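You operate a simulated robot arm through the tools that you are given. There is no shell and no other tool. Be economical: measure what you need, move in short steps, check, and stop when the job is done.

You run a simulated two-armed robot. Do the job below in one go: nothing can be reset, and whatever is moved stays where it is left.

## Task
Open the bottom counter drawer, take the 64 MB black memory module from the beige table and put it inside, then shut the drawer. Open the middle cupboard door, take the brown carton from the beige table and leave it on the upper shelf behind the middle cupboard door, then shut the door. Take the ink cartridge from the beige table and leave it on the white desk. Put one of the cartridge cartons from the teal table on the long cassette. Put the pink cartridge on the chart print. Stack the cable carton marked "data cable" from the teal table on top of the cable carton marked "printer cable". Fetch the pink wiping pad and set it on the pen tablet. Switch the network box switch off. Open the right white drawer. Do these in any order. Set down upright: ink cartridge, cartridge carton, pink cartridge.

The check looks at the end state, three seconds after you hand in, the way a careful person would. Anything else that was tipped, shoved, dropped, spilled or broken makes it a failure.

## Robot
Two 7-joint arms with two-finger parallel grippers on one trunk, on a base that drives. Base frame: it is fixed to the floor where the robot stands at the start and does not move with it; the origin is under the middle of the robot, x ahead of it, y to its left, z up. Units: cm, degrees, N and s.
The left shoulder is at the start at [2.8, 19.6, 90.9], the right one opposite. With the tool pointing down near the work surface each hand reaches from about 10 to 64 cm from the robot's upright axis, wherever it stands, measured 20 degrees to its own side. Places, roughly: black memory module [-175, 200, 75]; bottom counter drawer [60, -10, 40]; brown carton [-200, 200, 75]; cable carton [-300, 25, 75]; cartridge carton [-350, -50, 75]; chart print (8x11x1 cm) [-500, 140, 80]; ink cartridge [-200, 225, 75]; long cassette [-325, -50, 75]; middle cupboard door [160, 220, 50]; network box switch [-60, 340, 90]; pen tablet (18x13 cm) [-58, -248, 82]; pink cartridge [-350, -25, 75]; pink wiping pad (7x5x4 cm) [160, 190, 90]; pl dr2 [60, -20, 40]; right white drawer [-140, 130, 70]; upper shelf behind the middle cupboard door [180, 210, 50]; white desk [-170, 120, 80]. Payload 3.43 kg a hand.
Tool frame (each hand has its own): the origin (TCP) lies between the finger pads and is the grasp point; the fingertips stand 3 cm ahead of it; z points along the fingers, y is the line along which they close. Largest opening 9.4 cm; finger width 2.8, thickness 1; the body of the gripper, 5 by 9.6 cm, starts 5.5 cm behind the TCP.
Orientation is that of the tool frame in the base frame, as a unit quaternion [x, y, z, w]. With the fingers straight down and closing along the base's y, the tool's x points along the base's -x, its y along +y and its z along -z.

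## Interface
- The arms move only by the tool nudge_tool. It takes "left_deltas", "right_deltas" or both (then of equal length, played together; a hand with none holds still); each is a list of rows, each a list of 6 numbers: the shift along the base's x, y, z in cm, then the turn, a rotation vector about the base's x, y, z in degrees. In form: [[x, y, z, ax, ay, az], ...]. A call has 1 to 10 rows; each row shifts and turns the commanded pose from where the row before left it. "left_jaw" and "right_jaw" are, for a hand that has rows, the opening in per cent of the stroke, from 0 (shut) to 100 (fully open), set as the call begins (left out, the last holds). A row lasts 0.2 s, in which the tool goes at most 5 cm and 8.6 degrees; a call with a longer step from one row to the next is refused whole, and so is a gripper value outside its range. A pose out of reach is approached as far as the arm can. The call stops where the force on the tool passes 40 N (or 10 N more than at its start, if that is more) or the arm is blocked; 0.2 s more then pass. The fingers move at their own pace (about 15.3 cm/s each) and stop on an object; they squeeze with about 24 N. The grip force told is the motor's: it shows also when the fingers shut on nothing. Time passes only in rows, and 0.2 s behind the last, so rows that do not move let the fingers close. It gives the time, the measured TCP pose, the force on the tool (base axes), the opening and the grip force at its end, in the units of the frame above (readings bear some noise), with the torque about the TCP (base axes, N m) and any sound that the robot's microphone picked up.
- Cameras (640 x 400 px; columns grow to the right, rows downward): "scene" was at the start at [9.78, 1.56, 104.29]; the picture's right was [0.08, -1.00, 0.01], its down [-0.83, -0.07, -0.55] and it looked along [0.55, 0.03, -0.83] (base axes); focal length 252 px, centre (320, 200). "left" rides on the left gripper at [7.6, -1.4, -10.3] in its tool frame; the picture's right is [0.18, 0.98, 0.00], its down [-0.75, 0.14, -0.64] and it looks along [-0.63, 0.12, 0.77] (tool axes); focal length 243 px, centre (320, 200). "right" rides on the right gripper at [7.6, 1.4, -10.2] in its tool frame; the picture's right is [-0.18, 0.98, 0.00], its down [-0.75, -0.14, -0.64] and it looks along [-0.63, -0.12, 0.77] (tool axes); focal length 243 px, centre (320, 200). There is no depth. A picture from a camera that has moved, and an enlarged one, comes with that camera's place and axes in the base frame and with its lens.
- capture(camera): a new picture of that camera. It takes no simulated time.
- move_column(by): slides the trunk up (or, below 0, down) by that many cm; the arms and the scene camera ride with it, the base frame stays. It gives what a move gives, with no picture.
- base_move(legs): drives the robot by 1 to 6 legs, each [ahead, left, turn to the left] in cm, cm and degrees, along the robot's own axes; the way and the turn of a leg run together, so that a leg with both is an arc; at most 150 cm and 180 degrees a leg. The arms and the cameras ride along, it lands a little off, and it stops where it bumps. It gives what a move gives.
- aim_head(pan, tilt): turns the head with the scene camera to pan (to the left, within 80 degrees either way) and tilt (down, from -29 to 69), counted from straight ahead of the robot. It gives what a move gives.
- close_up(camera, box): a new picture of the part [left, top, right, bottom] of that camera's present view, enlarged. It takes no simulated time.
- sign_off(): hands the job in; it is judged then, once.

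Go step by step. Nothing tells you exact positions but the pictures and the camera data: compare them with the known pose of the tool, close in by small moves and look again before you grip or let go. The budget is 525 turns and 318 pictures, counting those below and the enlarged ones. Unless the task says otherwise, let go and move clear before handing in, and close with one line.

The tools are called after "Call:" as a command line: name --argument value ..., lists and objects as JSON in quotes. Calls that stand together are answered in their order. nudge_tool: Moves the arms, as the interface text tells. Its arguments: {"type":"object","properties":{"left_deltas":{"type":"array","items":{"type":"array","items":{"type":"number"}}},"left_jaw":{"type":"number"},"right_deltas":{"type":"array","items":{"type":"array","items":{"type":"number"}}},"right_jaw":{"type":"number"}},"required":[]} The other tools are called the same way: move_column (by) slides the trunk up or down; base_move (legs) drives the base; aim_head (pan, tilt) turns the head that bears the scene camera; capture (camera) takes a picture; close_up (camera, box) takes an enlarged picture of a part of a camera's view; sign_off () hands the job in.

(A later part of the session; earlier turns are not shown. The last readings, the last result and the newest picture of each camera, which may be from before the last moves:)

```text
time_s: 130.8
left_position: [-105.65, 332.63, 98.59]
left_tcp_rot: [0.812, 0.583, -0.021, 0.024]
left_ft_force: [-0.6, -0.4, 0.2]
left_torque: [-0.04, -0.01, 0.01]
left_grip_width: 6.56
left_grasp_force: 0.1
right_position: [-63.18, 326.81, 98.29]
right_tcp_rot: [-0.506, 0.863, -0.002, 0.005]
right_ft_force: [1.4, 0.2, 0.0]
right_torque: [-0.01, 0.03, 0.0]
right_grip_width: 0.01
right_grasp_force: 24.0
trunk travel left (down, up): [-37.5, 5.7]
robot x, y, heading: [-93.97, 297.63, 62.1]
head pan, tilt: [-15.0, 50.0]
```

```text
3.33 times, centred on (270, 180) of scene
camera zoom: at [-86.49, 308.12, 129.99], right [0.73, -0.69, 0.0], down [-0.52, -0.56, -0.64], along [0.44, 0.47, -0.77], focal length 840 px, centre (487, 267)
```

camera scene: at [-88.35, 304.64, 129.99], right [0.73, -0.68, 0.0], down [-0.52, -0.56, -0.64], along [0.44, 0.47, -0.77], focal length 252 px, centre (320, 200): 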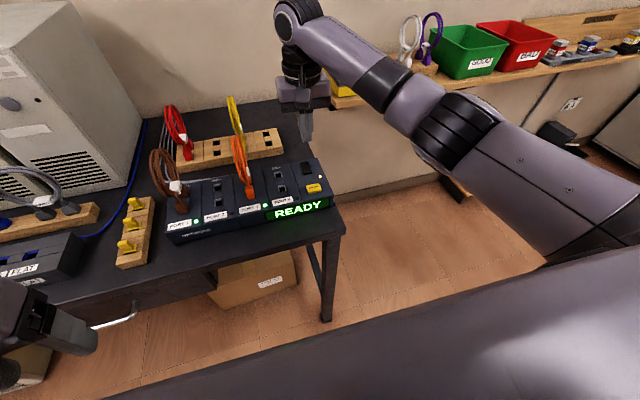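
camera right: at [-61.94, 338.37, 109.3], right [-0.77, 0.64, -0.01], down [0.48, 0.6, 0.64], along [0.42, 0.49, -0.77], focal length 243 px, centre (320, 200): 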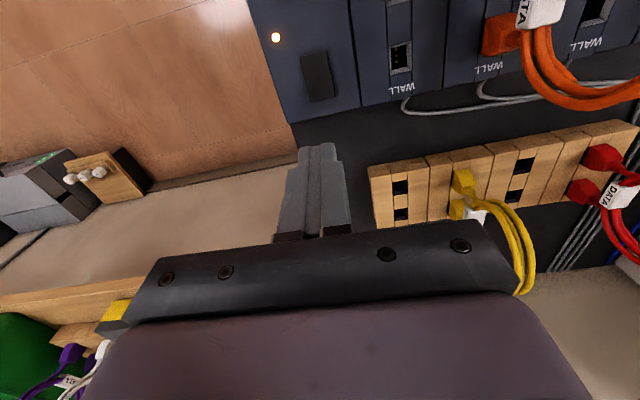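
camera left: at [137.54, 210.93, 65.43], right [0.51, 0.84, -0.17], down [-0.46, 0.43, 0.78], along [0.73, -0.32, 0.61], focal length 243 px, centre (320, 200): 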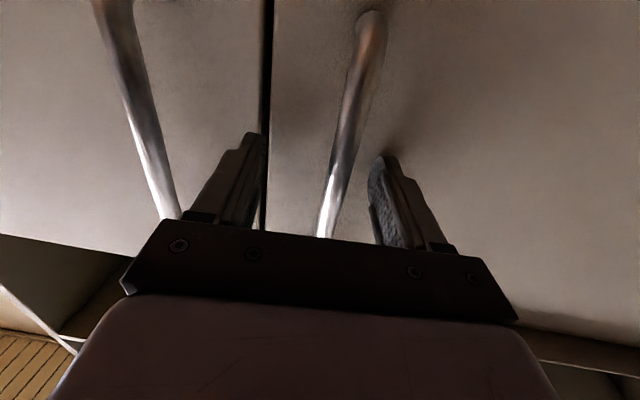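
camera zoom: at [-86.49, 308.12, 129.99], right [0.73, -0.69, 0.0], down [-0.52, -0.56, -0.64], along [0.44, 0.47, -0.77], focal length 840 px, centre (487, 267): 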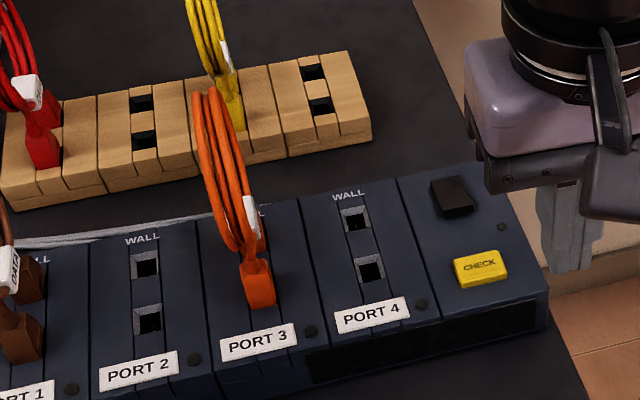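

The network box is off. Now back away and turn toward the beige table.

Call:
base_move --legs '[[-25, 0, 0], [0, 0, 150]]'

Call:
aim_head --pan 0 --tilt 25

Call:
capture --camera "scene"

```text
time_s: 138.8
left_position: [-114.16, 239.67, 98.45]
left_tcp_rot: [-0.348, 0.937, 0.017, 0.026]
left_ft_force: [0.3, 0.0, -0.4]
left_torque: [-0.01, 0.0, 0.0]
left_grip_width: 6.57
left_grasp_force: 0.0
right_position: [-147.85, 266.38, 98.15]
right_tcp_rot: [0.965, 0.261, -0.004, -0.003]
right_ft_force: [-0.3, 0.0, 0.2]
right_torque: [0.02, 0.0, 0.02]
right_grip_width: 0.0
right_grasp_force: 24.3
trunk travel left (down, up): [-37.5, 5.7]
robot x, y, heading: [-106.15, 275.76, -149.0]
head pan, tilt: [-15.0, 50.0]
```

```text
time_s: 139.6
left_position: [-114.31, 239.61, 98.49]
left_tcp_rot: [-0.348, 0.937, 0.017, 0.027]
left_ft_force: [0.0, 0.2, -0.1]
left_torque: [0.01, -0.01, -0.04]
left_grip_width: 6.58
left_grasp_force: 0.0
right_position: [-147.88, 266.38, 98.41]
right_tcp_rot: [0.965, 0.263, -0.004, -0.003]
right_ft_force: [-1.1, 0.7, 0.2]
right_torque: [0.0, -0.02, 0.02]
right_grip_width: 0.01
right_grasp_force: 23.8
trunk travel left (down, up): [-37.5, 5.7]
robot x, y, heading: [-105.92, 275.77, -149.0]
head pan, tilt: [0.0, 25.0]
```

```text
268 pictures are left
camera scene: at [-119.0, 267.94, 133.73], right [-0.52, 0.86, 0.0], down [0.36, 0.22, -0.91], along [-0.78, -0.47, -0.42], focal length 252 px, centre (320, 200)
```

scene: 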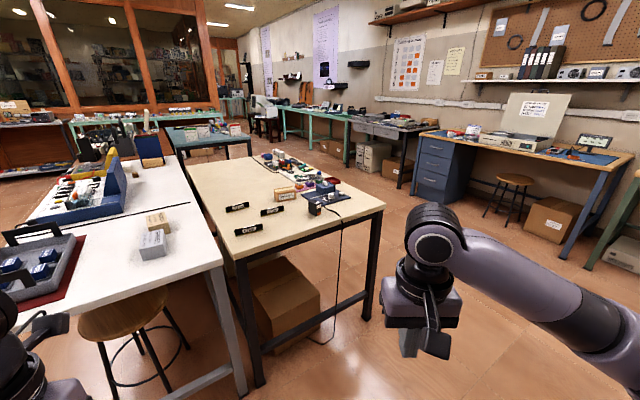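

Call:
close_up --camera "scene" --box '[180, 140, 390, 270]'

Call:
close_up --camera "scene" --box '[0, 120, 220, 290]'

```text
3.05 times, centred on (285, 205) of scene
camera zoom: at [-119.0, 267.94, 133.73], right [-0.52, 0.86, 0.0], down [0.36, 0.22, -0.91], along [-0.78, -0.47, -0.42], focal length 768 px, centre (427, 185)
```

zoom: 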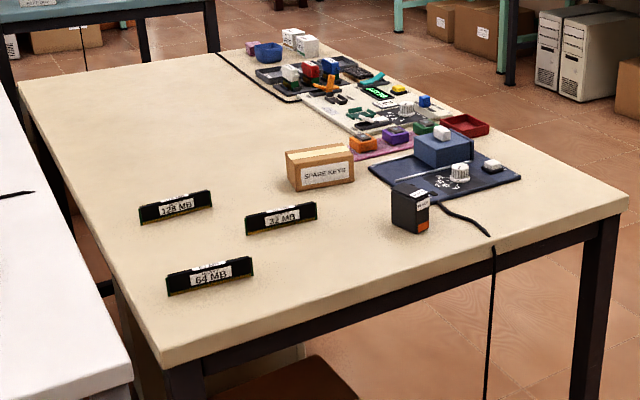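

```text
2.35 times, centred on (110, 205) of scene
camera zoom: at [-119.0, 267.94, 133.73], right [-0.52, 0.86, 0.0], down [0.36, 0.22, -0.91], along [-0.78, -0.47, -0.42], focal length 593 px, centre (814, 188)
```

zoom: 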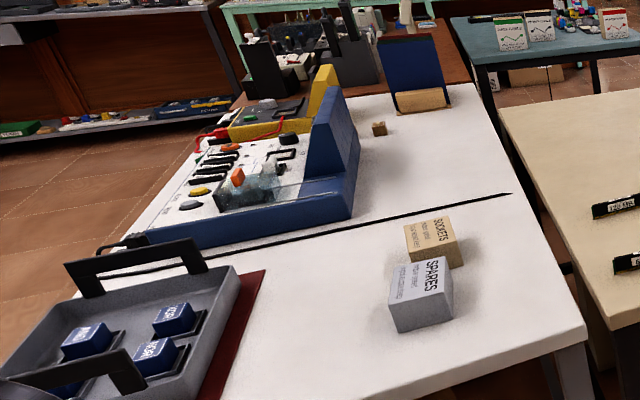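

The 64 MB module, SPARE KEYS carton and ink cartridge (black/orange) are on the near end of the beige table. Drive to its near short edge, facing along the table, stopping a bit short.

Call:
base_move --legs '[[60, -8, 0], [0, 0, 33]]'

Call:
aim_head --pan 0 --tilt 45

Call:
capture --camera "scene"

```text
time_s: 144.6
left_position: [-149.25, 217.06, 98.39]
left_tcp_rot: [-0.591, 0.806, 0.024, 0.021]
left_ft_force: [0.3, 0.7, 0.1]
left_torque: [0.0, -0.01, -0.01]
left_grip_width: 6.58
left_grasp_force: 0.1
right_position: [-191.96, 221.75, 98.4]
right_tcp_rot: [0.856, 0.517, -0.004, -0.003]
right_ft_force: [-0.4, -0.7, 0.2]
right_torque: [-0.01, -0.04, -0.02]
right_grip_width: 0.0
right_grasp_force: 24.1
trunk travel left (down, up): [-37.5, 5.7]
robot x, y, heading: [-161.05, 252.03, -117.1]
head pan, tilt: [0.0, 25.0]
```

```text
time_s: 145.4
left_position: [-149.24, 217.03, 98.6]
left_tcp_rot: [-0.592, 0.805, 0.024, 0.022]
left_ft_force: [0.9, 0.0, -0.2]
left_torque: [0.02, 0.02, 0.0]
left_grip_width: 6.58
left_grasp_force: 0.0
right_position: [-191.92, 221.86, 98.35]
right_tcp_rot: [0.855, 0.518, -0.005, -0.002]
right_ft_force: [0.2, 0.6, 0.4]
right_torque: [0.02, -0.01, -0.01]
right_grip_width: 0.01
right_grasp_force: 24.2
trunk travel left (down, up): [-37.5, 5.7]
robot x, y, heading: [-161.31, 252.16, -116.9]
head pan, tilt: [0.0, 45.0]
```

```text
265 pictures are left
camera scene: at [-167.78, 239.44, 130.69], right [-0.89, 0.45, 0.0], down [0.32, 0.63, -0.71], along [-0.32, -0.63, -0.71], focal length 252 px, centre (320, 200)
```

scene: 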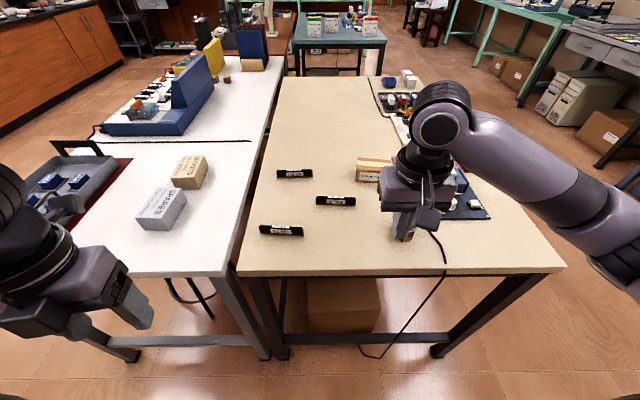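

The table edge is square to me; 64 MB module ≈(-177.4,197.8). I pull the right hand back, adjust base and trunk, and yaw the left gripper to close fore-aft.

Call:
nudge_tool --right_deltas '[[1.8, 3.6, 0, 0, 0, 0], [1.8, 3.6, 0, 0, 0, 0], [1.8, 3.6, 0, 0, 0, 0]]' --right_jaw 100

Call:
base_move --legs '[[3, -6, 0]]'

Call:
move_column --by -12

Call:
nudge_tool --left_deltas '[[0, 0, 0.5, 0, 0, 8.5], [0, 0, 0.5, 0, 0, 8.5], [0, 0, 0.5, 0, 0, 8.5], [0, 0, 0.5, 0, 0, 8.5], [0, 0, 0.5, 0, 0, 8.5], [0, 0, 0.5, 0, 0, 8.5], [0, 0, 0.5, 0, 0, 8.5], [0, 0, 0.5, 0, 0, 8.5], [0, 0, 0, 0, 0, 8.5], [0, 0, 0, 0, 0, 8.5]]' --left_jaw 50

Call:
capture --camera "scene"

```text
time_s: 146.2
left_position: [-149.29, 217.09, 98.52]
left_tcp_rot: [-0.592, 0.805, 0.024, 0.022]
left_ft_force: [-0.5, 0.2, 0.5]
left_torque: [-0.01, 0.0, 0.01]
left_grip_width: 6.58
left_grasp_force: 0.1
right_position: [-186.5, 232.73, 98.25]
right_tcp_rot: [0.856, 0.516, -0.004, -0.003]
right_ft_force: [0.5, -0.1, -0.2]
right_torque: [-0.03, 0.01, -0.01]
right_grip_width: 9.41
right_grasp_force: 0.1
trunk travel left (down, up): [-37.5, 5.7]
robot x, y, heading: [-160.74, 252.01, -116.8]
head pan, tilt: [0.0, 45.0]
```

```text
time_s: 147.5
left_position: [-156.03, 217.06, 98.6]
left_tcp_rot: [-0.593, 0.805, 0.024, 0.022]
left_ft_force: [-1.2, 0.9, -0.6]
left_torque: [0.03, -0.01, -0.03]
left_grip_width: 6.6
left_grasp_force: 0.0
right_position: [-193.4, 232.74, 98.38]
right_tcp_rot: [0.856, 0.517, -0.005, -0.002]
right_ft_force: [-0.3, -0.2, -0.6]
right_torque: [0.02, -0.01, -0.01]
right_grip_width: 9.37
right_grasp_force: 0.0
trunk travel left (down, up): [-37.5, 5.7]
robot x, y, heading: [-168.05, 252.12, -116.7]
head pan, tilt: [0.0, 45.0]
```

```text
time_s: 149.0
left_position: [-156.07, 217.05, 86.6]
left_tcp_rot: [-0.593, 0.804, 0.024, 0.021]
left_ft_force: [0.2, -0.6, -0.4]
left_torque: [0.01, 0.01, 0.0]
left_grip_width: 6.58
left_grasp_force: 0.0
right_position: [-193.45, 232.67, 86.33]
right_tcp_rot: [0.856, 0.517, -0.005, -0.002]
right_ft_force: [-0.6, -0.2, -0.2]
right_torque: [-0.03, -0.07, 0.01]
right_grip_width: 9.44
right_grasp_force: 0.0
trunk travel left (down, up): [-25.5, 17.7]
robot x, y, heading: [-168.06, 252.27, -116.8]
head pan, tilt: [0.0, 45.0]
```

```text
time_s: 151.2
left_position: [-156.3, 216.49, 90.7]
left_tcp_rot: [0.981, -0.192, -0.032, -0.001]
left_ft_force: [0.6, -0.2, 0.8]
left_torque: [-0.02, -0.01, -0.02]
left_grip_width: 4.7
left_grasp_force: 0.0
left hand out of reach, approached as far as the arm can: row 8, 10
right_position: [-193.31, 232.76, 86.37]
right_tcp_rot: [0.856, 0.517, -0.004, -0.002]
right_ft_force: [-0.2, 0.0, 0.5]
right_torque: [-0.01, 0.01, 0.03]
right_grip_width: 9.42
right_grasp_force: 0.1
trunk travel left (down, up): [-25.5, 17.7]
robot x, y, heading: [-167.99, 252.0, -117.1]
head pan, tilt: [0.0, 45.0]
```

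```text
264 pictures are left
camera scene: at [-174.51, 239.54, 118.68], right [-0.89, 0.45, 0.0], down [0.32, 0.63, -0.71], along [-0.32, -0.63, -0.71], focal length 252 px, centre (320, 200)
```

scene: 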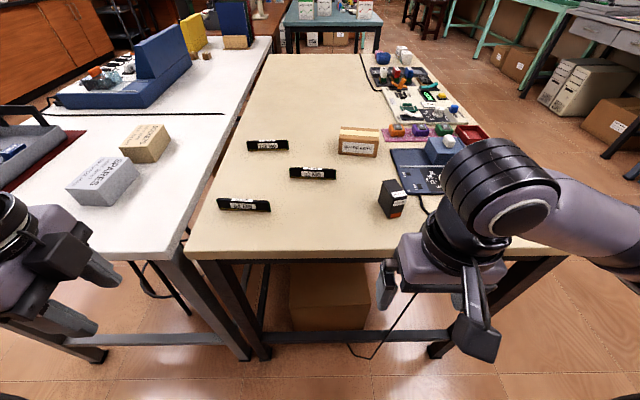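

Call:
close_up --camera "scene" --box '[200, 120, 420, 260]'

```text
2.86 times, centred on (310, 190) of scene
camera zoom: at [-174.51, 239.54, 118.68], right [-0.89, 0.45, 0.0], down [0.32, 0.63, -0.71], along [-0.32, -0.63, -0.71], focal length 720 px, centre (349, 229)
```

zoom: 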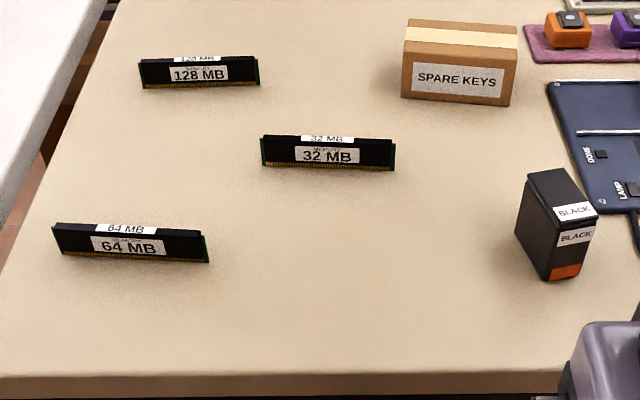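

64 MB module centre ≈(-177,195.3), long axis at 148°. Move the left hand above it, closing across its thickness.

Call:
nudge_tool --left_deltas '[[-3.4, -3.55, -0.4, 0, 0, -1.7], [-3.4, -3.55, -0.4, 0, 0, -1.7], [-3.4, -3.55, -0.4, 0, 0, -1.7], [-3.4, -3.55, -0.4, 0, 0, -1.7], [-3.4, -3.55, -0.4, 0, 0, -1.7], [-3.4, -3.55, -0.4, 0, 0, -1.7], [0, 0, 0, 0, 0, 0]]'

Call:
capture --camera "left"

Call:
close_up --camera "scene" --box '[150, 120, 370, 260]'

```text
time_s: 152.8
left_position: [-176.62, 195.24, 88.17]
left_tcp_rot: [0.959, -0.281, -0.031, -0.002]
left_ft_force: [-1.2, 0.8, 0.4]
left_torque: [-0.03, 0.0, 0.02]
left_grip_width: 4.68
left_grasp_force: 0.1
right_position: [-193.44, 232.75, 86.33]
right_tcp_rot: [0.856, 0.517, -0.004, -0.003]
right_ft_force: [-0.1, -0.5, -0.9]
right_torque: [0.0, 0.0, -0.04]
right_grip_width: 9.41
right_grasp_force: 0.0
trunk travel left (down, up): [-25.5, 17.7]
robot x, y, heading: [-167.89, 252.11, -117.0]
head pan, tilt: [0.0, 45.0]
```

```text
262 pictures are left
camera left: at [-168.81, 192.11, 98.09], right [-0.38, -0.93, 0.0], down [-0.67, 0.27, 0.69], along [-0.64, 0.26, -0.72], focal length 243 px, centre (320, 200)
```

left: 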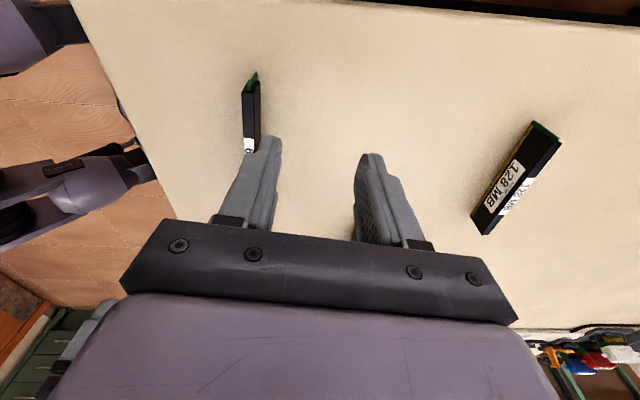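

```text
2.86 times, centred on (260, 190) of scene
camera zoom: at [-174.51, 239.54, 118.68], right [-0.89, 0.45, 0.0], down [0.32, 0.63, -0.71], along [-0.32, -0.63, -0.71], focal length 720 px, centre (491, 229)
```

zoom: 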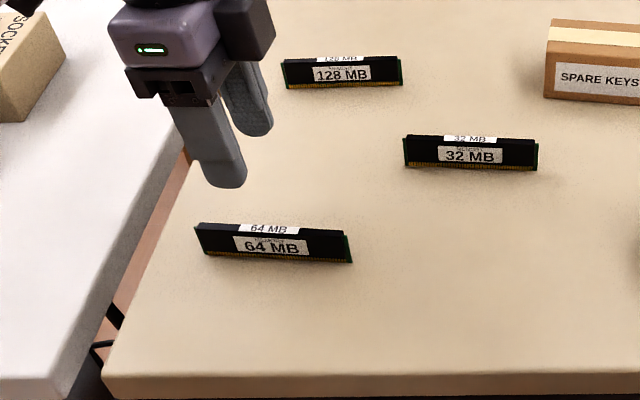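

Cross-checking both cameras, the tabletop is at z≈80 (not 75) and the module centre is ≈(-176.5,200.5). Shift over it and recheck.

Call:
nudge_tool --left_deltas '[[0, 2.6, 0, 0, 0, 0], [0, 2.6, 0, 0, 0, 0], [0, 0, 0, 0, 0, 0]]'

Call:
capture --camera "left"

Call:
close_up --camera "scene" --box '[150, 120, 370, 260]'

```text
time_s: 153.6
left_position: [-176.44, 200.45, 88.4]
left_tcp_rot: [0.96, -0.279, -0.032, -0.002]
left_ft_force: [0.2, 0.3, -0.6]
left_torque: [0.02, -0.01, 0.02]
left_grip_width: 4.69
left_grasp_force: 0.1
right_position: [-193.33, 232.73, 86.31]
right_tcp_rot: [0.856, 0.517, -0.003, -0.003]
right_ft_force: [0.3, -0.2, 0.2]
right_torque: [0.01, 0.0, -0.02]
right_grip_width: 9.36
right_grasp_force: 0.0
trunk travel left (down, up): [-25.5, 17.7]
robot x, y, heading: [-167.77, 252.15, -117.1]
head pan, tilt: [0.0, 45.0]
```

```text
260 pictures are left
camera left: at [-168.7, 197.34, 98.16], right [-0.37, -0.93, 0.0], down [-0.67, 0.27, 0.69], along [-0.64, 0.26, -0.72], focal length 243 px, centre (320, 200)
```

left: 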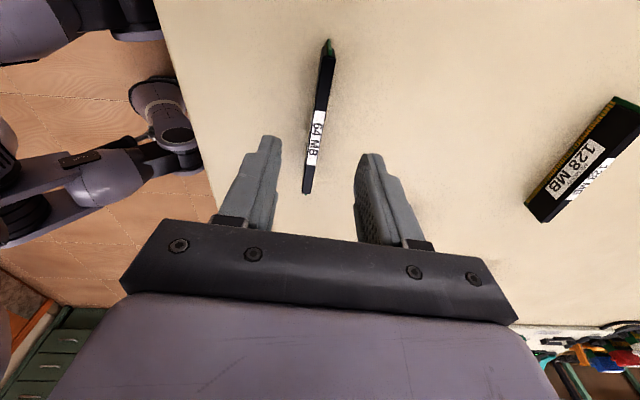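

```text
2.86 times, centred on (260, 190) of scene
camera zoom: at [-174.51, 239.54, 118.68], right [-0.89, 0.45, 0.0], down [0.32, 0.63, -0.71], along [-0.32, -0.63, -0.71], focal length 720 px, centre (491, 229)
```

zoom: 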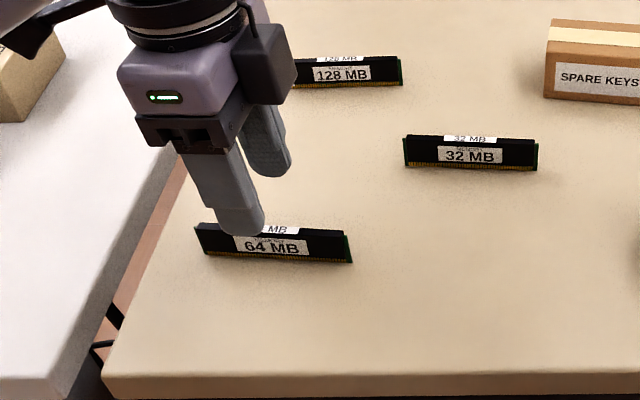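

Aligned. Descend and grip.

Call:
nudge_tool --left_deltas '[[0, 0, -2, 0, 0, 0], [0, 0, -1.5, 0, 0, 0], [0, 0, -1, 0, 0, 0], [0, 0, 0, 0, 0, 0]]'

Call:
nudge_tool --left_deltas '[[0, 0, 0, 0, 0, 0], [0, 0, 0, 0, 0, 0], [0, 0, 0, 0, 0, 0]]' --left_jaw 0

Call:
capture --camera "left"

```text
time_s: 154.6
left_position: [-176.53, 200.23, 83.74]
left_tcp_rot: [0.96, -0.28, -0.032, -0.002]
left_ft_force: [0.5, -0.6, -0.3]
left_torque: [-0.05, 0.0, 0.01]
left_grip_width: 4.72
left_grasp_force: 0.1
right_position: [-193.32, 232.71, 86.42]
right_tcp_rot: [0.856, 0.517, -0.005, -0.002]
right_ft_force: [1.0, -0.2, 0.2]
right_torque: [-0.01, -0.01, -0.01]
right_grip_width: 9.41
right_grasp_force: 0.1
trunk travel left (down, up): [-25.5, 17.7]
robot x, y, heading: [-168.35, 252.08, -116.8]
head pan, tilt: [0.0, 45.0]
```

```text
time_s: 155.4
left_position: [-176.66, 200.41, 83.89]
left_tcp_rot: [0.959, -0.28, -0.032, -0.002]
left_ft_force: [-0.3, 0.3, 0.4]
left_torque: [-0.05, -0.03, -0.01]
left_grip_width: 0.68
left_grasp_force: 24.0
right_position: [-193.35, 232.74, 86.29]
right_tcp_rot: [0.856, 0.518, -0.004, -0.003]
right_ft_force: [-0.8, 0.4, 0.1]
right_torque: [-0.05, -0.02, -0.03]
right_grip_width: 9.4
right_grasp_force: 0.1
trunk travel left (down, up): [-25.5, 17.7]
robot x, y, heading: [-167.97, 251.89, -116.9]
head pan, tilt: [0.0, 45.0]
```

```text
258 pictures are left
camera left: at [-168.81, 197.27, 93.67], right [-0.37, -0.93, 0.0], down [-0.67, 0.27, 0.69], along [-0.64, 0.26, -0.72], focal length 243 px, centre (320, 200)
```

left: 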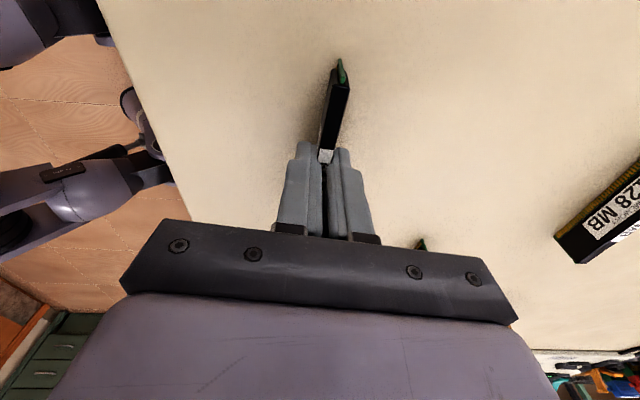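

Module is held. Lift it and pull it back; then creep the base forward for the carton.

Call:
nudge_tool --left_deltas '[[0, 0, 3, 0, 0, 0], [0, 0, 3, 0, 0, 0], [1.5, 3, 1, 0, 0, 0], [1.5, 3, 1, 0, 0, 0], [1.5, 3, 0, 0, 0, 0], [1.5, 3, 0, 0, 0, 0]]'

Call:
base_move --legs '[[6, 2, 0]]'

Call:
capture --camera "scene"

```text
time_s: 156.8
left_position: [-170.7, 212.54, 91.91]
left_tcp_rot: [0.96, -0.279, -0.032, -0.001]
left_ft_force: [-0.4, 0.0, -0.4]
left_torque: [-0.01, 0.0, 0.02]
left_grip_width: 0.0
left_grasp_force: 24.3
right_position: [-193.39, 232.72, 86.4]
right_tcp_rot: [0.856, 0.517, -0.004, -0.003]
right_ft_force: [0.0, -0.4, -1.1]
right_torque: [0.01, 0.0, 0.01]
right_grip_width: 9.42
right_grasp_force: 0.2
trunk travel left (down, up): [-25.5, 17.7]
robot x, y, heading: [-167.96, 251.97, -116.9]
head pan, tilt: [0.0, 45.0]
```

```text
time_s: 157.7
left_position: [-171.81, 206.18, 91.9]
left_tcp_rot: [0.96, -0.279, -0.033, -0.002]
left_ft_force: [-0.3, -0.1, 1.0]
left_torque: [0.0, 0.02, -0.03]
left_grip_width: 0.0
left_grasp_force: 24.1
right_position: [-194.21, 226.41, 86.29]
right_tcp_rot: [0.856, 0.518, -0.005, -0.002]
right_ft_force: [0.8, 0.0, 0.9]
right_torque: [-0.01, -0.03, -0.01]
right_grip_width: 9.41
right_grasp_force: 0.2
trunk travel left (down, up): [-25.5, 17.7]
robot x, y, heading: [-169.17, 245.87, -117.0]
head pan, tilt: [0.0, 45.0]
```

```text
257 pictures are left
camera scene: at [-175.44, 233.29, 118.67], right [-0.89, 0.45, 0.0], down [0.32, 0.63, -0.71], along [-0.32, -0.63, -0.71], focal length 252 px, centre (320, 200)
```

scene: 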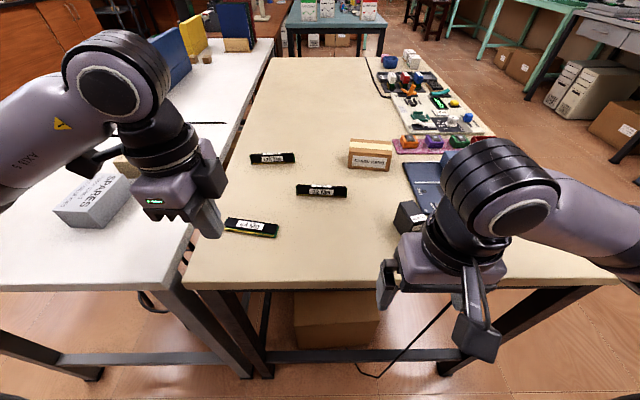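

The module slipped out and now lies flat. Take a closer look.

Call:
close_up --camera "scene" --box '[190, 140, 310, 250]'

Call:
capture --camera "left"

```text
3.64 times, centred on (250, 195) of scene
camera zoom: at [-175.44, 233.29, 118.67], right [-0.89, 0.45, 0.0], down [0.32, 0.63, -0.71], along [-0.32, -0.63, -0.71], focal length 916 px, centre (574, 218)
```

zoom: 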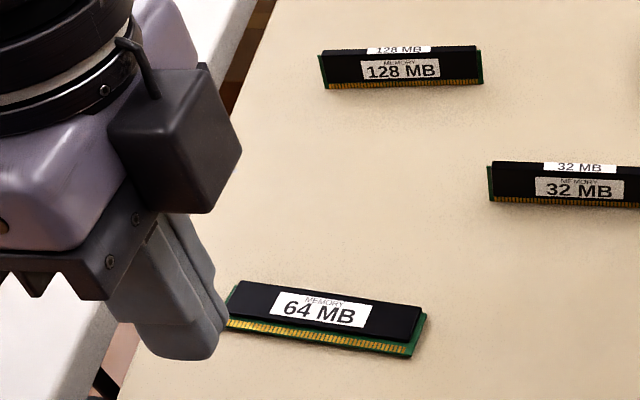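

```text
255 pictures are left
camera left: at [-163.9, 203.1, 101.66], right [-0.37, -0.93, 0.0], down [-0.67, 0.27, 0.69], along [-0.64, 0.26, -0.72], focal length 243 px, centre (320, 200)
```

left: 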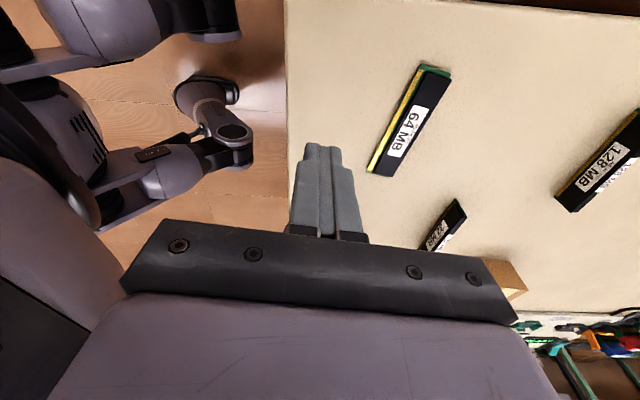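

Module now lies flat, centre ≈(-177.2,199.9), axis ≈143.5°. I'll straddle its width with the fingertips down at the table.

Call:
nudge_tool --left_deltas '[[-2.7, -3.15, 0, 0, 0, -4], [-2.7, -3.15, 0, 0, 0, 0], [0, 0, -3, 0, 0, 0], [0, 0, -2, 0, 0, 0], [0, 0, 0, 0, 0, 0]]' --left_jaw 60

Call:
capture --camera "left"

Call:
close_up --camera "scene" --box '[190, 140, 310, 250]'

```text
time_s: 158.9
left_position: [-176.89, 200.04, 86.95]
left_tcp_rot: [0.949, -0.313, -0.032, -0.003]
left_ft_force: [-0.4, -0.3, 0.3]
left_torque: [0.0, 0.02, 0.02]
left_grip_width: 5.64
left_grasp_force: 0.0
right_position: [-194.29, 226.47, 86.28]
right_tcp_rot: [0.856, 0.517, -0.004, -0.002]
right_ft_force: [-0.7, 0.8, -0.1]
right_torque: [-0.03, 0.0, 0.01]
right_grip_width: 9.37
right_grasp_force: 0.1
trunk travel left (down, up): [-25.5, 17.7]
robot x, y, heading: [-169.12, 246.25, -116.7]
head pan, tilt: [0.0, 45.0]
```

```text
254 pictures are left
camera left: at [-169.37, 196.34, 96.74], right [-0.44, -0.9, 0.0], down [-0.65, 0.32, 0.69], along [-0.62, 0.3, -0.72], focal length 243 px, centre (320, 200)
```

left: 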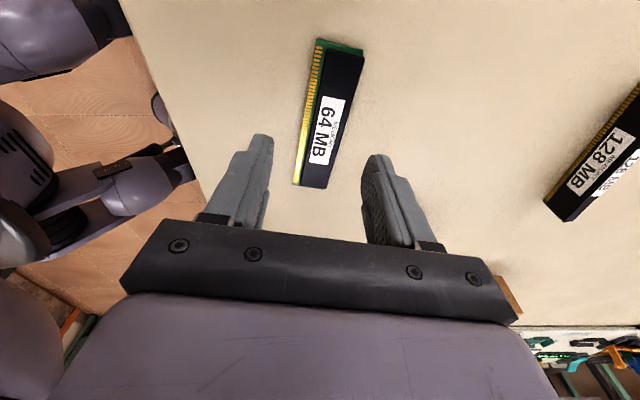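

```text
3.64 times, centred on (250, 195) of scene
camera zoom: at [-175.44, 233.32, 118.68], right [-0.89, 0.45, 0.0], down [0.32, 0.63, -0.71], along [-0.32, -0.63, -0.71], focal length 916 px, centre (574, 218)
```

zoom: 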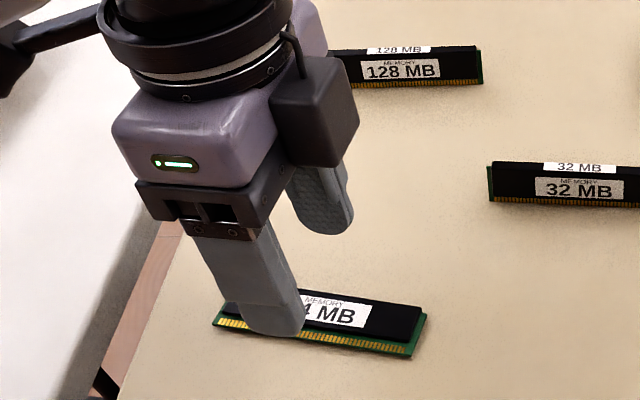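

Call:
nudge_tool --left_deltas '[[-0.35, -0.7, -1.5, 0, 0, 0], [0, 0, -1.5, 0, 0, 0], [0, 0, -0.5, 0, 0, 0], [0, 0, -0.4, 0, 0, 0], [0, 0, -0.3, 0, 0, 0], [0, 0, -0.3, 0, 0, 0], [0, 0, -0.3, 0, 0, 0]]'

```text
time_s: 160.4
left_position: [-177.55, 198.99, 83.12]
left_tcp_rot: [0.949, -0.313, -0.035, 0.002]
left_ft_force: [1.4, 4.8, 14.8]
left_torque: [0.45, -0.52, 0.05]
left_grip_width: 5.9
left_grasp_force: 2.3
right_position: [-194.24, 226.53, 86.34]
right_tcp_rot: [0.855, 0.518, -0.005, -0.002]
right_ft_force: [0.0, -0.4, 0.0]
right_torque: [0.02, 0.02, 0.01]
right_grip_width: 9.41
right_grasp_force: 0.0
trunk travel left (down, up): [-25.5, 17.7]
robot x, y, heading: [-168.96, 246.04, -116.5]
head pan, tilt: [0.0, 45.0]
stopped in row 7 (left hand): the force on the tool passed its limit at 45 N (the readings are from after the stop); the commanded pose is now the measured one
```

Table contact at TCP≈83.1 (table z≈80). Raise slightly and close.

Call:
nudge_tool --left_deltas '[[0, 0, 0.25, 0, 0, 0], [0, 0, 0, 0, 0, 0]]'

Call:
nudge_tool --left_deltas '[[0, 0, 0, 0, 0, 0], [0, 0, 0, 0, 0, 0], [0, 0, 0, 0, 0, 0]]' --left_jaw 0

Call:
nudge_tool --left_deltas '[[0, 0, 1, 0, 0, 0], [0, 0, 2, 0, 0, 0], [0, 0, 3, 0, 0, 0], [0, 0, 3, 0, 0, 0]]'

Call:
capture --camera "left"

```text
time_s: 161.0
left_position: [-177.52, 199.03, 83.17]
left_tcp_rot: [0.949, -0.313, -0.033, 0.001]
left_ft_force: [0.8, 4.5, 5.5]
left_torque: [0.29, -0.19, 0.15]
left_grip_width: 5.85
left_grasp_force: 2.3
right_position: [-194.22, 226.61, 86.31]
right_tcp_rot: [0.855, 0.518, -0.005, -0.001]
right_ft_force: [-0.5, 0.3, -0.5]
right_torque: [0.0, 0.01, 0.0]
right_grip_width: 9.39
right_grasp_force: 0.0
trunk travel left (down, up): [-25.5, 17.7]
robot x, y, heading: [-168.54, 246.24, -116.9]
head pan, tilt: [0.0, 45.0]
```

```text
time_s: 161.8
left_position: [-177.55, 198.95, 83.08]
left_tcp_rot: [0.95, -0.312, -0.034, 0.001]
left_ft_force: [0.2, -0.4, -0.4]
left_torque: [0.01, -0.01, 0.01]
left_grip_width: 2.89
left_grasp_force: 24.1
right_position: [-194.17, 226.55, 86.19]
right_tcp_rot: [0.856, 0.517, -0.005, -0.002]
right_ft_force: [-0.2, 0.1, 0.6]
right_torque: [-0.03, -0.01, 0.04]
right_grip_width: 9.42
right_grasp_force: 0.0
trunk travel left (down, up): [-25.5, 17.7]
robot x, y, heading: [-168.89, 246.05, -116.7]
head pan, tilt: [0.0, 45.0]
```

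```text
time_s: 162.8
left_position: [-177.37, 199.02, 92.2]
left_tcp_rot: [0.949, -0.313, -0.033, 0.001]
left_ft_force: [-0.8, 0.0, 0.0]
left_torque: [0.02, -0.02, -0.02]
left_grip_width: 2.88
left_grasp_force: 23.5
right_position: [-194.15, 226.48, 86.27]
right_tcp_rot: [0.856, 0.517, -0.005, -0.002]
right_ft_force: [0.5, 0.2, 1.0]
right_torque: [0.0, 0.04, 0.01]
right_grip_width: 9.42
right_grasp_force: 0.0
trunk travel left (down, up): [-25.5, 17.7]
robot x, y, heading: [-169.18, 246.21, -116.7]
head pan, tilt: [0.0, 45.0]
```

```text
252 pictures are left
camera left: at [-169.77, 195.4, 102.08], right [-0.44, -0.9, 0.01], down [-0.65, 0.32, 0.69], along [-0.63, 0.29, -0.72], focal length 243 px, centre (320, 200)
```

left: 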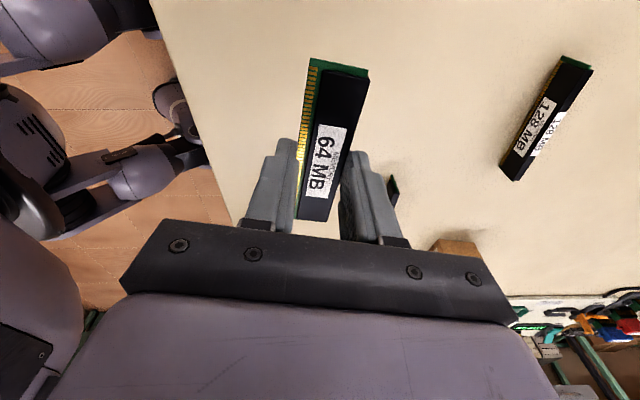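

Module firmly held. Retract the left hand, and raise/yaw the right hand for the carton.

Call:
nudge_tool --left_deltas '[[1.6, 3.2, 0, 0, 0, 0], [1.6, 3.2, 0, 0, 0, 0], [1.6, 3.2, 0, 0, 0, 0], [1.6, 3.2, 0, 0, 0, 0], [0, 0, 0, 0, 0, 0], [0, 0, 0, 0, 0, 0], [0, 0, 0, 0, 0, 0], [0, 0, 0, 0, 0, 0], [0, 0, 0, 0, 0, 0], [0, 0, 0, 0, 0, 0]]' --right_deltas '[[0, 0, 1.5, 0, 0, 8.3], [0, 0, 1.5, 0, 0, 8.3], [0, 0, 1.5, 0, 0, 8.3], [0, 0, 1.5, 0, 0, 8.3], [0, 0, 1, 0, 0, 8.3], [0, 0, 0, 0, 0, 8.3], [0, 0, 0, 0, 0, 8.3], [0, 0, 0, 0, 0, 8.3], [0, 0, 0, 0, 0, 8.3], [0, 0, 0, 0, 0, 8.3]]' --right_jaw 100

Call:
nudge_tool --right_deltas '[[-2.2, -4.2, 0, 0, 0, 0], [-2.2, -4.2, 0, 0, 0, 0], [-2.2, -4.2, 0, 0, 0, 0], [-2.2, -4.2, 0, 0, 0, 0], [-2.2, -4.2, 0, 0, 0, 0], [-2.2, -4.2, 0, 0, 0, 0], [-2, -4.1, 0, 0, 0, 0], [0, -4, 0, 0, 0, 0], [0, 0, 0, 0, 0, 0]]'

Call:
capture --camera "scene"

Call:
capture --camera "right"

```text
time_s: 165.0
left_position: [-170.94, 211.95, 92.2]
left_tcp_rot: [0.949, -0.313, -0.034, 0.002]
left_ft_force: [-0.4, -0.4, -0.4]
left_torque: [-0.02, 0.0, -0.01]
left_grip_width: 2.88
left_grasp_force: 23.7
right_position: [-194.17, 226.52, 93.32]
right_tcp_rot: [0.296, 0.955, -0.005, 0.002]
right_ft_force: [-0.6, 0.7, 1.2]
right_torque: [-0.01, 0.02, 0.01]
right_grip_width: 9.39
right_grasp_force: 0.2
trunk travel left (down, up): [-25.5, 17.7]
robot x, y, heading: [-168.99, 245.58, -116.8]
head pan, tilt: [0.0, 45.0]
```

```text
time_s: 167.0
left_position: [-171.04, 211.94, 92.06]
left_tcp_rot: [0.949, -0.313, -0.035, 0.001]
left_ft_force: [0.0, 0.0, -0.4]
left_torque: [0.0, -0.02, 0.01]
left_grip_width: 2.88
left_grasp_force: 24.1
right_position: [-209.43, 196.57, 93.44]
right_tcp_rot: [0.297, 0.955, -0.007, 0.001]
right_ft_force: [0.8, -0.9, 0.6]
right_torque: [0.02, -0.01, -0.03]
right_grip_width: 9.4
right_grasp_force: 0.0
right hand out of reach, approached as far as the arm can: row 8
trunk travel left (down, up): [-25.5, 17.7]
robot x, y, heading: [-169.41, 246.08, -116.9]
head pan, tilt: [0.0, 45.0]
```

```text
251 pictures are left
camera scene: at [-175.42, 233.31, 118.68], right [-0.89, 0.45, 0.0], down [0.32, 0.63, -0.71], along [-0.32, -0.63, -0.71], focal length 252 px, centre (320, 200)
```

scene: 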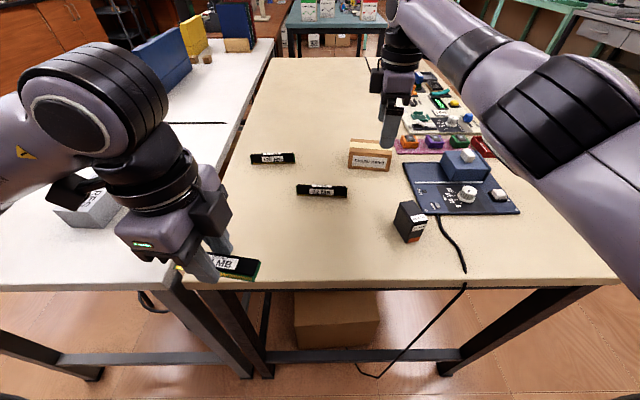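

```text
250 pictures are left
camera right: at [-214.98, 202.28, 103.78], right [0.71, 0.7, -0.01], down [0.54, -0.54, 0.65], along [0.45, -0.46, -0.76], focal length 243 px, centre (320, 200)
```

right: 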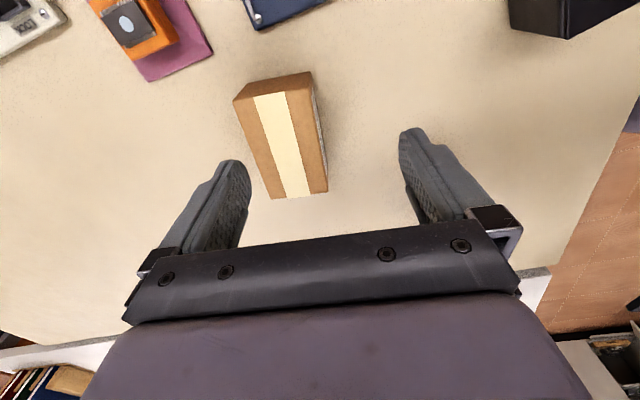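

Carton is ~2.5 cm further ahead. Descend while shifting over it.

Call:
nudge_tool --right_deltas '[[0, 0, -2, 0, 0, -3], [-0.6, -1.1, -2, 0, 0, 0], [-0.7, -1.1, -1, 0, 0, 0], [0, 0, 0, 0, 0, 0]]'

Call:
capture --camera "right"

```text
time_s: 168.0
left_position: [-170.94, 211.86, 92.22]
left_tcp_rot: [0.949, -0.312, -0.034, 0.001]
left_ft_force: [0.3, -0.4, -0.4]
left_torque: [-0.01, -0.01, 0.0]
left_grip_width: 2.88
left_grasp_force: 24.1
right_position: [-210.64, 196.39, 87.96]
right_tcp_rot: [0.324, 0.946, -0.005, 0.001]
right_ft_force: [0.2, -0.6, 0.3]
right_torque: [0.02, -0.01, 0.01]
right_grip_width: 9.39
right_grasp_force: 0.0
right hand out of reach, approached as far as the arm can: row 2, 3
trunk travel left (down, up): [-25.5, 17.7]
robot x, y, heading: [-168.64, 245.67, -116.8]
head pan, tilt: [0.0, 45.0]
```

```text
249 pictures are left
camera right: at [-215.85, 202.34, 98.34], right [0.75, 0.67, -0.01], down [0.51, -0.57, 0.65], along [0.43, -0.49, -0.76], focal length 243 px, centre (320, 200)
```

right: 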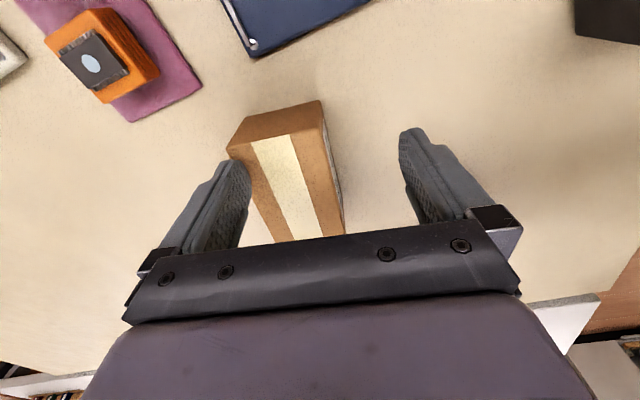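

The arm is at its reach limit; creep the base forward 3 cm (this centres the fingers on the box).

Call:
base_move --legs '[[3, 0, 0]]'

Call:
capture --camera "right"

```text
time_s: 169.0
left_position: [-172.39, 209.62, 92.1]
left_tcp_rot: [0.949, -0.313, -0.034, 0.001]
left_ft_force: [0.6, 1.3, -0.2]
left_torque: [0.0, -0.01, 0.01]
left_grip_width: 2.87
left_grasp_force: 23.8
right_position: [-211.67, 194.17, 87.91]
right_tcp_rot: [0.324, 0.946, -0.005, 0.001]
right_ft_force: [0.1, 0.4, -0.9]
right_torque: [0.03, 0.0, -0.02]
right_grip_width: 9.41
right_grasp_force: 0.1
trunk travel left (down, up): [-25.5, 17.7]
robot x, y, heading: [-170.17, 243.45, -116.9]
head pan, tilt: [0.0, 45.0]
stopped in leg 1: the robot was blocked; the commanded pose is now the measured one
```

```text
248 pictures are left
camera right: at [-217.01, 200.04, 98.24], right [0.75, 0.67, -0.01], down [0.51, -0.57, 0.65], along [0.43, -0.49, -0.76], focal length 243 px, centre (320, 200)
```

right: 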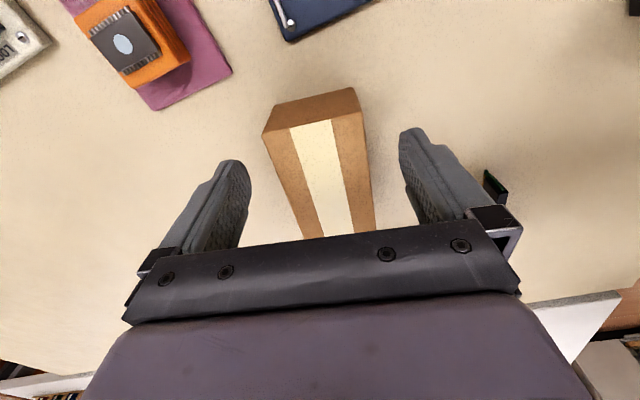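

Blocked gently at the table, but the box is now centred. Descend and grip.

Call:
nudge_tool --right_deltas '[[0, 0, -1.5, 0, 0, 0], [0, 0, -1.5, 0, 0, 0], [0, 0, -0.7, 0, 0, 0], [0, 0, 0, 0, 0, 0]]'

Call:
nudge_tool --right_deltas '[[0, 0, 0, 0, 0, 0], [0, 0, 0, 0, 0, 0], [0, 0, 0, 0, 0, 0]]' --right_jaw 0

Call:
nudge_tool --right_deltas '[[0, 0, 1, 0, 0, 0], [0, 0, 2, 0, 0, 0], [0, 0, 3, 0, 0, 0], [0, 0, 0, 0, 0, 0]]'

Call:
capture --camera "right"

Call:
capture --camera "scene"

```text
time_s: 170.0
left_position: [-172.11, 209.64, 92.16]
left_tcp_rot: [0.949, -0.312, -0.034, 0.002]
left_ft_force: [0.3, 0.2, -0.8]
left_torque: [0.0, -0.02, 0.0]
left_grip_width: 2.91
left_grasp_force: 24.1
right_position: [-211.82, 194.18, 84.22]
right_tcp_rot: [0.323, 0.946, -0.005, 0.001]
right_ft_force: [0.4, 0.6, 1.0]
right_torque: [-0.01, -0.04, 0.01]
right_grip_width: 9.37
right_grasp_force: 0.0
trunk travel left (down, up): [-25.5, 17.7]
robot x, y, heading: [-170.16, 243.95, -116.9]
head pan, tilt: [0.0, 45.0]
```

```text
time_s: 170.8
left_position: [-172.28, 209.53, 92.13]
left_tcp_rot: [0.949, -0.313, -0.034, 0.001]
left_ft_force: [-0.3, 0.9, -0.4]
left_torque: [-0.03, 0.0, 0.0]
left_grip_width: 2.9
left_grasp_force: 23.5
right_position: [-211.62, 194.13, 84.23]
right_tcp_rot: [0.323, 0.946, -0.005, 0.001]
right_ft_force: [-0.3, 0.2, -0.5]
right_torque: [0.0, 0.05, 0.02]
right_grip_width: 6.49
right_grasp_force: 23.9
trunk travel left (down, up): [-25.5, 17.7]
robot x, y, heading: [-169.88, 243.66, -117.0]
head pan, tilt: [0.0, 45.0]
```

```text
time_s: 171.8
left_position: [-172.25, 209.62, 92.13]
left_tcp_rot: [0.949, -0.313, -0.033, 0.001]
left_ft_force: [1.6, 0.3, -0.8]
left_torque: [0.01, 0.02, -0.03]
left_grip_width: 2.89
left_grasp_force: 23.8
right_position: [-211.81, 194.25, 90.2]
right_tcp_rot: [0.323, 0.946, -0.004, 0.001]
right_ft_force: [-0.4, 0.0, -2.4]
right_torque: [0.04, 0.05, -0.02]
right_grip_width: 6.5
right_grasp_force: 23.6
trunk travel left (down, up): [-25.5, 17.7]
robot x, y, heading: [-170.45, 243.9, -116.9]
head pan, tilt: [0.0, 45.0]
```

```text
247 pictures are left
camera right: at [-217.02, 200.22, 100.5], right [0.75, 0.66, -0.01], down [0.51, -0.57, 0.65], along [0.43, -0.49, -0.76], focal length 243 px, centre (320, 200)
```

right: 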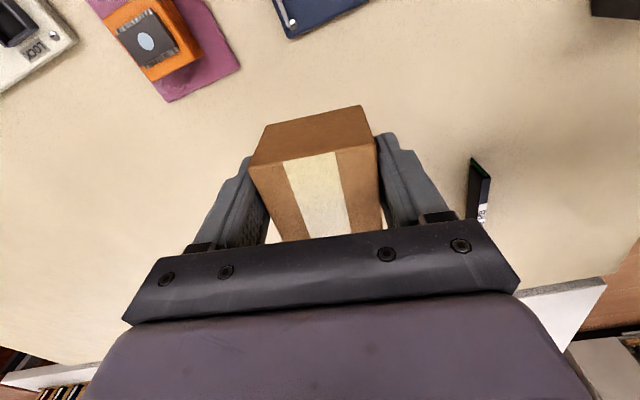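

```text
246 pictures are left
camera scene: at [-176.6, 230.99, 118.67], right [-0.89, 0.45, 0.0], down [0.32, 0.63, -0.71], along [-0.32, -0.63, -0.71], focal length 252 px, centre (320, 200)
```

scene: 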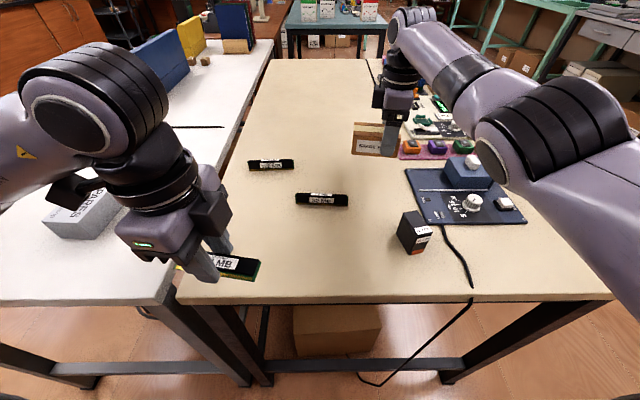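

Carton is held (6.5 cm grip). Raise the trunk and back away from the table.

Call:
move_column --by 10

Call:
base_move --legs '[[-45, 0, 0]]'

Call:
nudge_tool --right_deltas '[[1.8, 3.6, 0, 0, 0, 0], [1.8, 3.6, 0, 0, 0, 0], [1.8, 3.6, 0, 0, 0, 0], [1.8, 3.6, 0, 0, 0, 0], [1.8, 3.6, 0, 0, 0, 0], [1.8, 3.6, 0, 0, 0, 0]]'

Call:
capture --camera "scene"

```text
time_s: 173.1
left_position: [-172.23, 209.54, 102.15]
left_tcp_rot: [0.949, -0.313, -0.033, 0.001]
left_ft_force: [0.0, 0.1, 0.0]
left_torque: [0.02, -0.03, 0.01]
left_grip_width: 2.89
left_grasp_force: 23.9
right_position: [-211.81, 194.25, 100.15]
right_tcp_rot: [0.323, 0.947, -0.005, 0.0]
right_ft_force: [0.8, -0.5, -2.9]
right_torque: [0.0, 0.03, 0.0]
right_grip_width: 6.47
right_grasp_force: 24.2
trunk travel left (down, up): [-35.5, 7.7]
robot x, y, heading: [-170.26, 243.61, -116.7]
head pan, tilt: [0.0, 45.0]
```

```text
time_s: 175.8
left_position: [-151.69, 250.03, 102.1]
left_tcp_rot: [0.949, -0.315, -0.033, 0.002]
left_ft_force: [-0.5, 0.7, 0.0]
left_torque: [0.01, 0.01, 0.05]
left_grip_width: 2.87
left_grasp_force: 24.5
right_position: [-191.51, 234.99, 100.25]
right_tcp_rot: [0.325, 0.946, -0.004, 0.002]
right_ft_force: [0.3, -0.3, -2.1]
right_torque: [0.02, 0.04, 0.0]
right_grip_width: 6.45
right_grasp_force: 24.0
trunk travel left (down, up): [-35.5, 7.7]
robot x, y, heading: [-149.66, 283.75, -117.1]
head pan, tilt: [0.0, 45.0]
```

```text
time_s: 177.2
left_position: [-151.78, 249.99, 102.19]
left_tcp_rot: [0.948, -0.315, -0.034, 0.001]
left_ft_force: [0.1, -0.3, 0.6]
left_torque: [-0.01, -0.02, -0.01]
left_grip_width: 2.9
left_grasp_force: 23.9
right_position: [-180.67, 256.77, 100.12]
right_tcp_rot: [0.325, 0.946, -0.004, 0.0]
right_ft_force: [-0.4, -1.1, -3.2]
right_torque: [0.01, 0.06, 0.01]
right_grip_width: 6.45
right_grasp_force: 23.8
trunk travel left (down, up): [-35.5, 7.7]
robot x, y, heading: [-149.85, 284.04, -117.0]
head pan, tilt: [0.0, 45.0]
```

```text
245 pictures are left
camera scene: at [-156.07, 271.53, 128.68], right [-0.89, 0.46, 0.0], down [0.32, 0.63, -0.71], along [-0.32, -0.63, -0.71], focal length 252 px, centre (320, 200)
```

scene: 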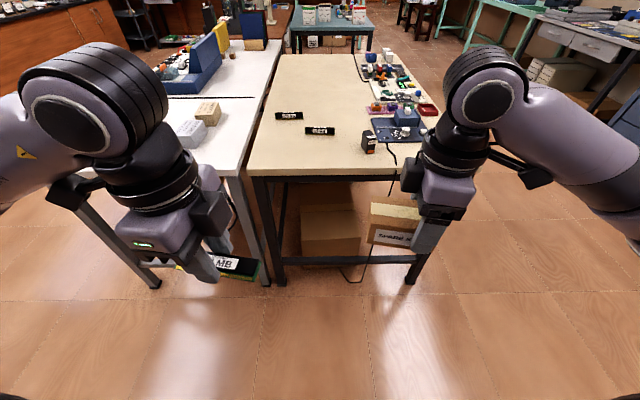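

Both items held. I go to the open counter drawer first (so the left hand frees up), looping clear of the white desk.

Call:
base_move --legs '[[0, 0, 86], [105, 0, 0], [76, -84, 0], [68, -80, 0]]'

Call:
aim_head --pan 15 --tilt 50

Call:
capture --camera "scene"

```text
time_s: 200.8
left_position: [13.49, 12.3, 102.13]
left_tcp_rot: [0.904, 0.426, -0.024, 0.024]
left_ft_force: [0.8, -0.1, -0.2]
left_torque: [-0.05, -0.03, 0.01]
left_grip_width: 2.9
left_grasp_force: 24.6
right_position: [5.5, -16.08, 100.22]
right_tcp_rot: [-0.415, 0.91, -0.002, 0.004]
right_ft_force: [0.2, -0.4, -2.1]
right_torque: [-0.05, 0.04, -0.01]
right_grip_width: 6.42
right_grasp_force: 23.7
trunk travel left (down, up): [-35.5, 7.7]
robot x, y, heading: [-20.27, 16.22, -30.0]
head pan, tilt: [0.0, 45.0]
```

```text
time_s: 201.5
left_position: [13.49, 12.51, 102.19]
left_tcp_rot: [0.905, 0.425, -0.023, 0.024]
left_ft_force: [-0.3, 0.0, -0.9]
left_torque: [0.02, -0.03, -0.03]
left_grip_width: 2.88
left_grasp_force: 23.5
right_position: [5.42, -16.06, 100.16]
right_tcp_rot: [-0.416, 0.909, -0.002, 0.004]
right_ft_force: [-0.6, 0.3, -2.4]
right_torque: [-0.04, 0.06, -0.01]
right_grip_width: 6.4
right_grasp_force: 24.3
trunk travel left (down, up): [-35.5, 7.7]
robot x, y, heading: [-20.47, 16.4, -29.9]
head pan, tilt: [15.0, 50.0]
```

```text
244 pictures are left
camera scene: at [-7.96, 11.36, 127.99], right [-0.26, -0.97, 0.0], down [-0.74, 0.2, -0.64], along [0.62, -0.17, -0.77], focal length 252 px, centre (320, 200)
```

scene: 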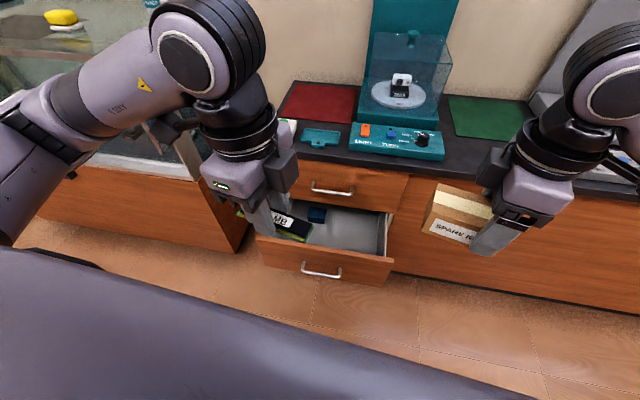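

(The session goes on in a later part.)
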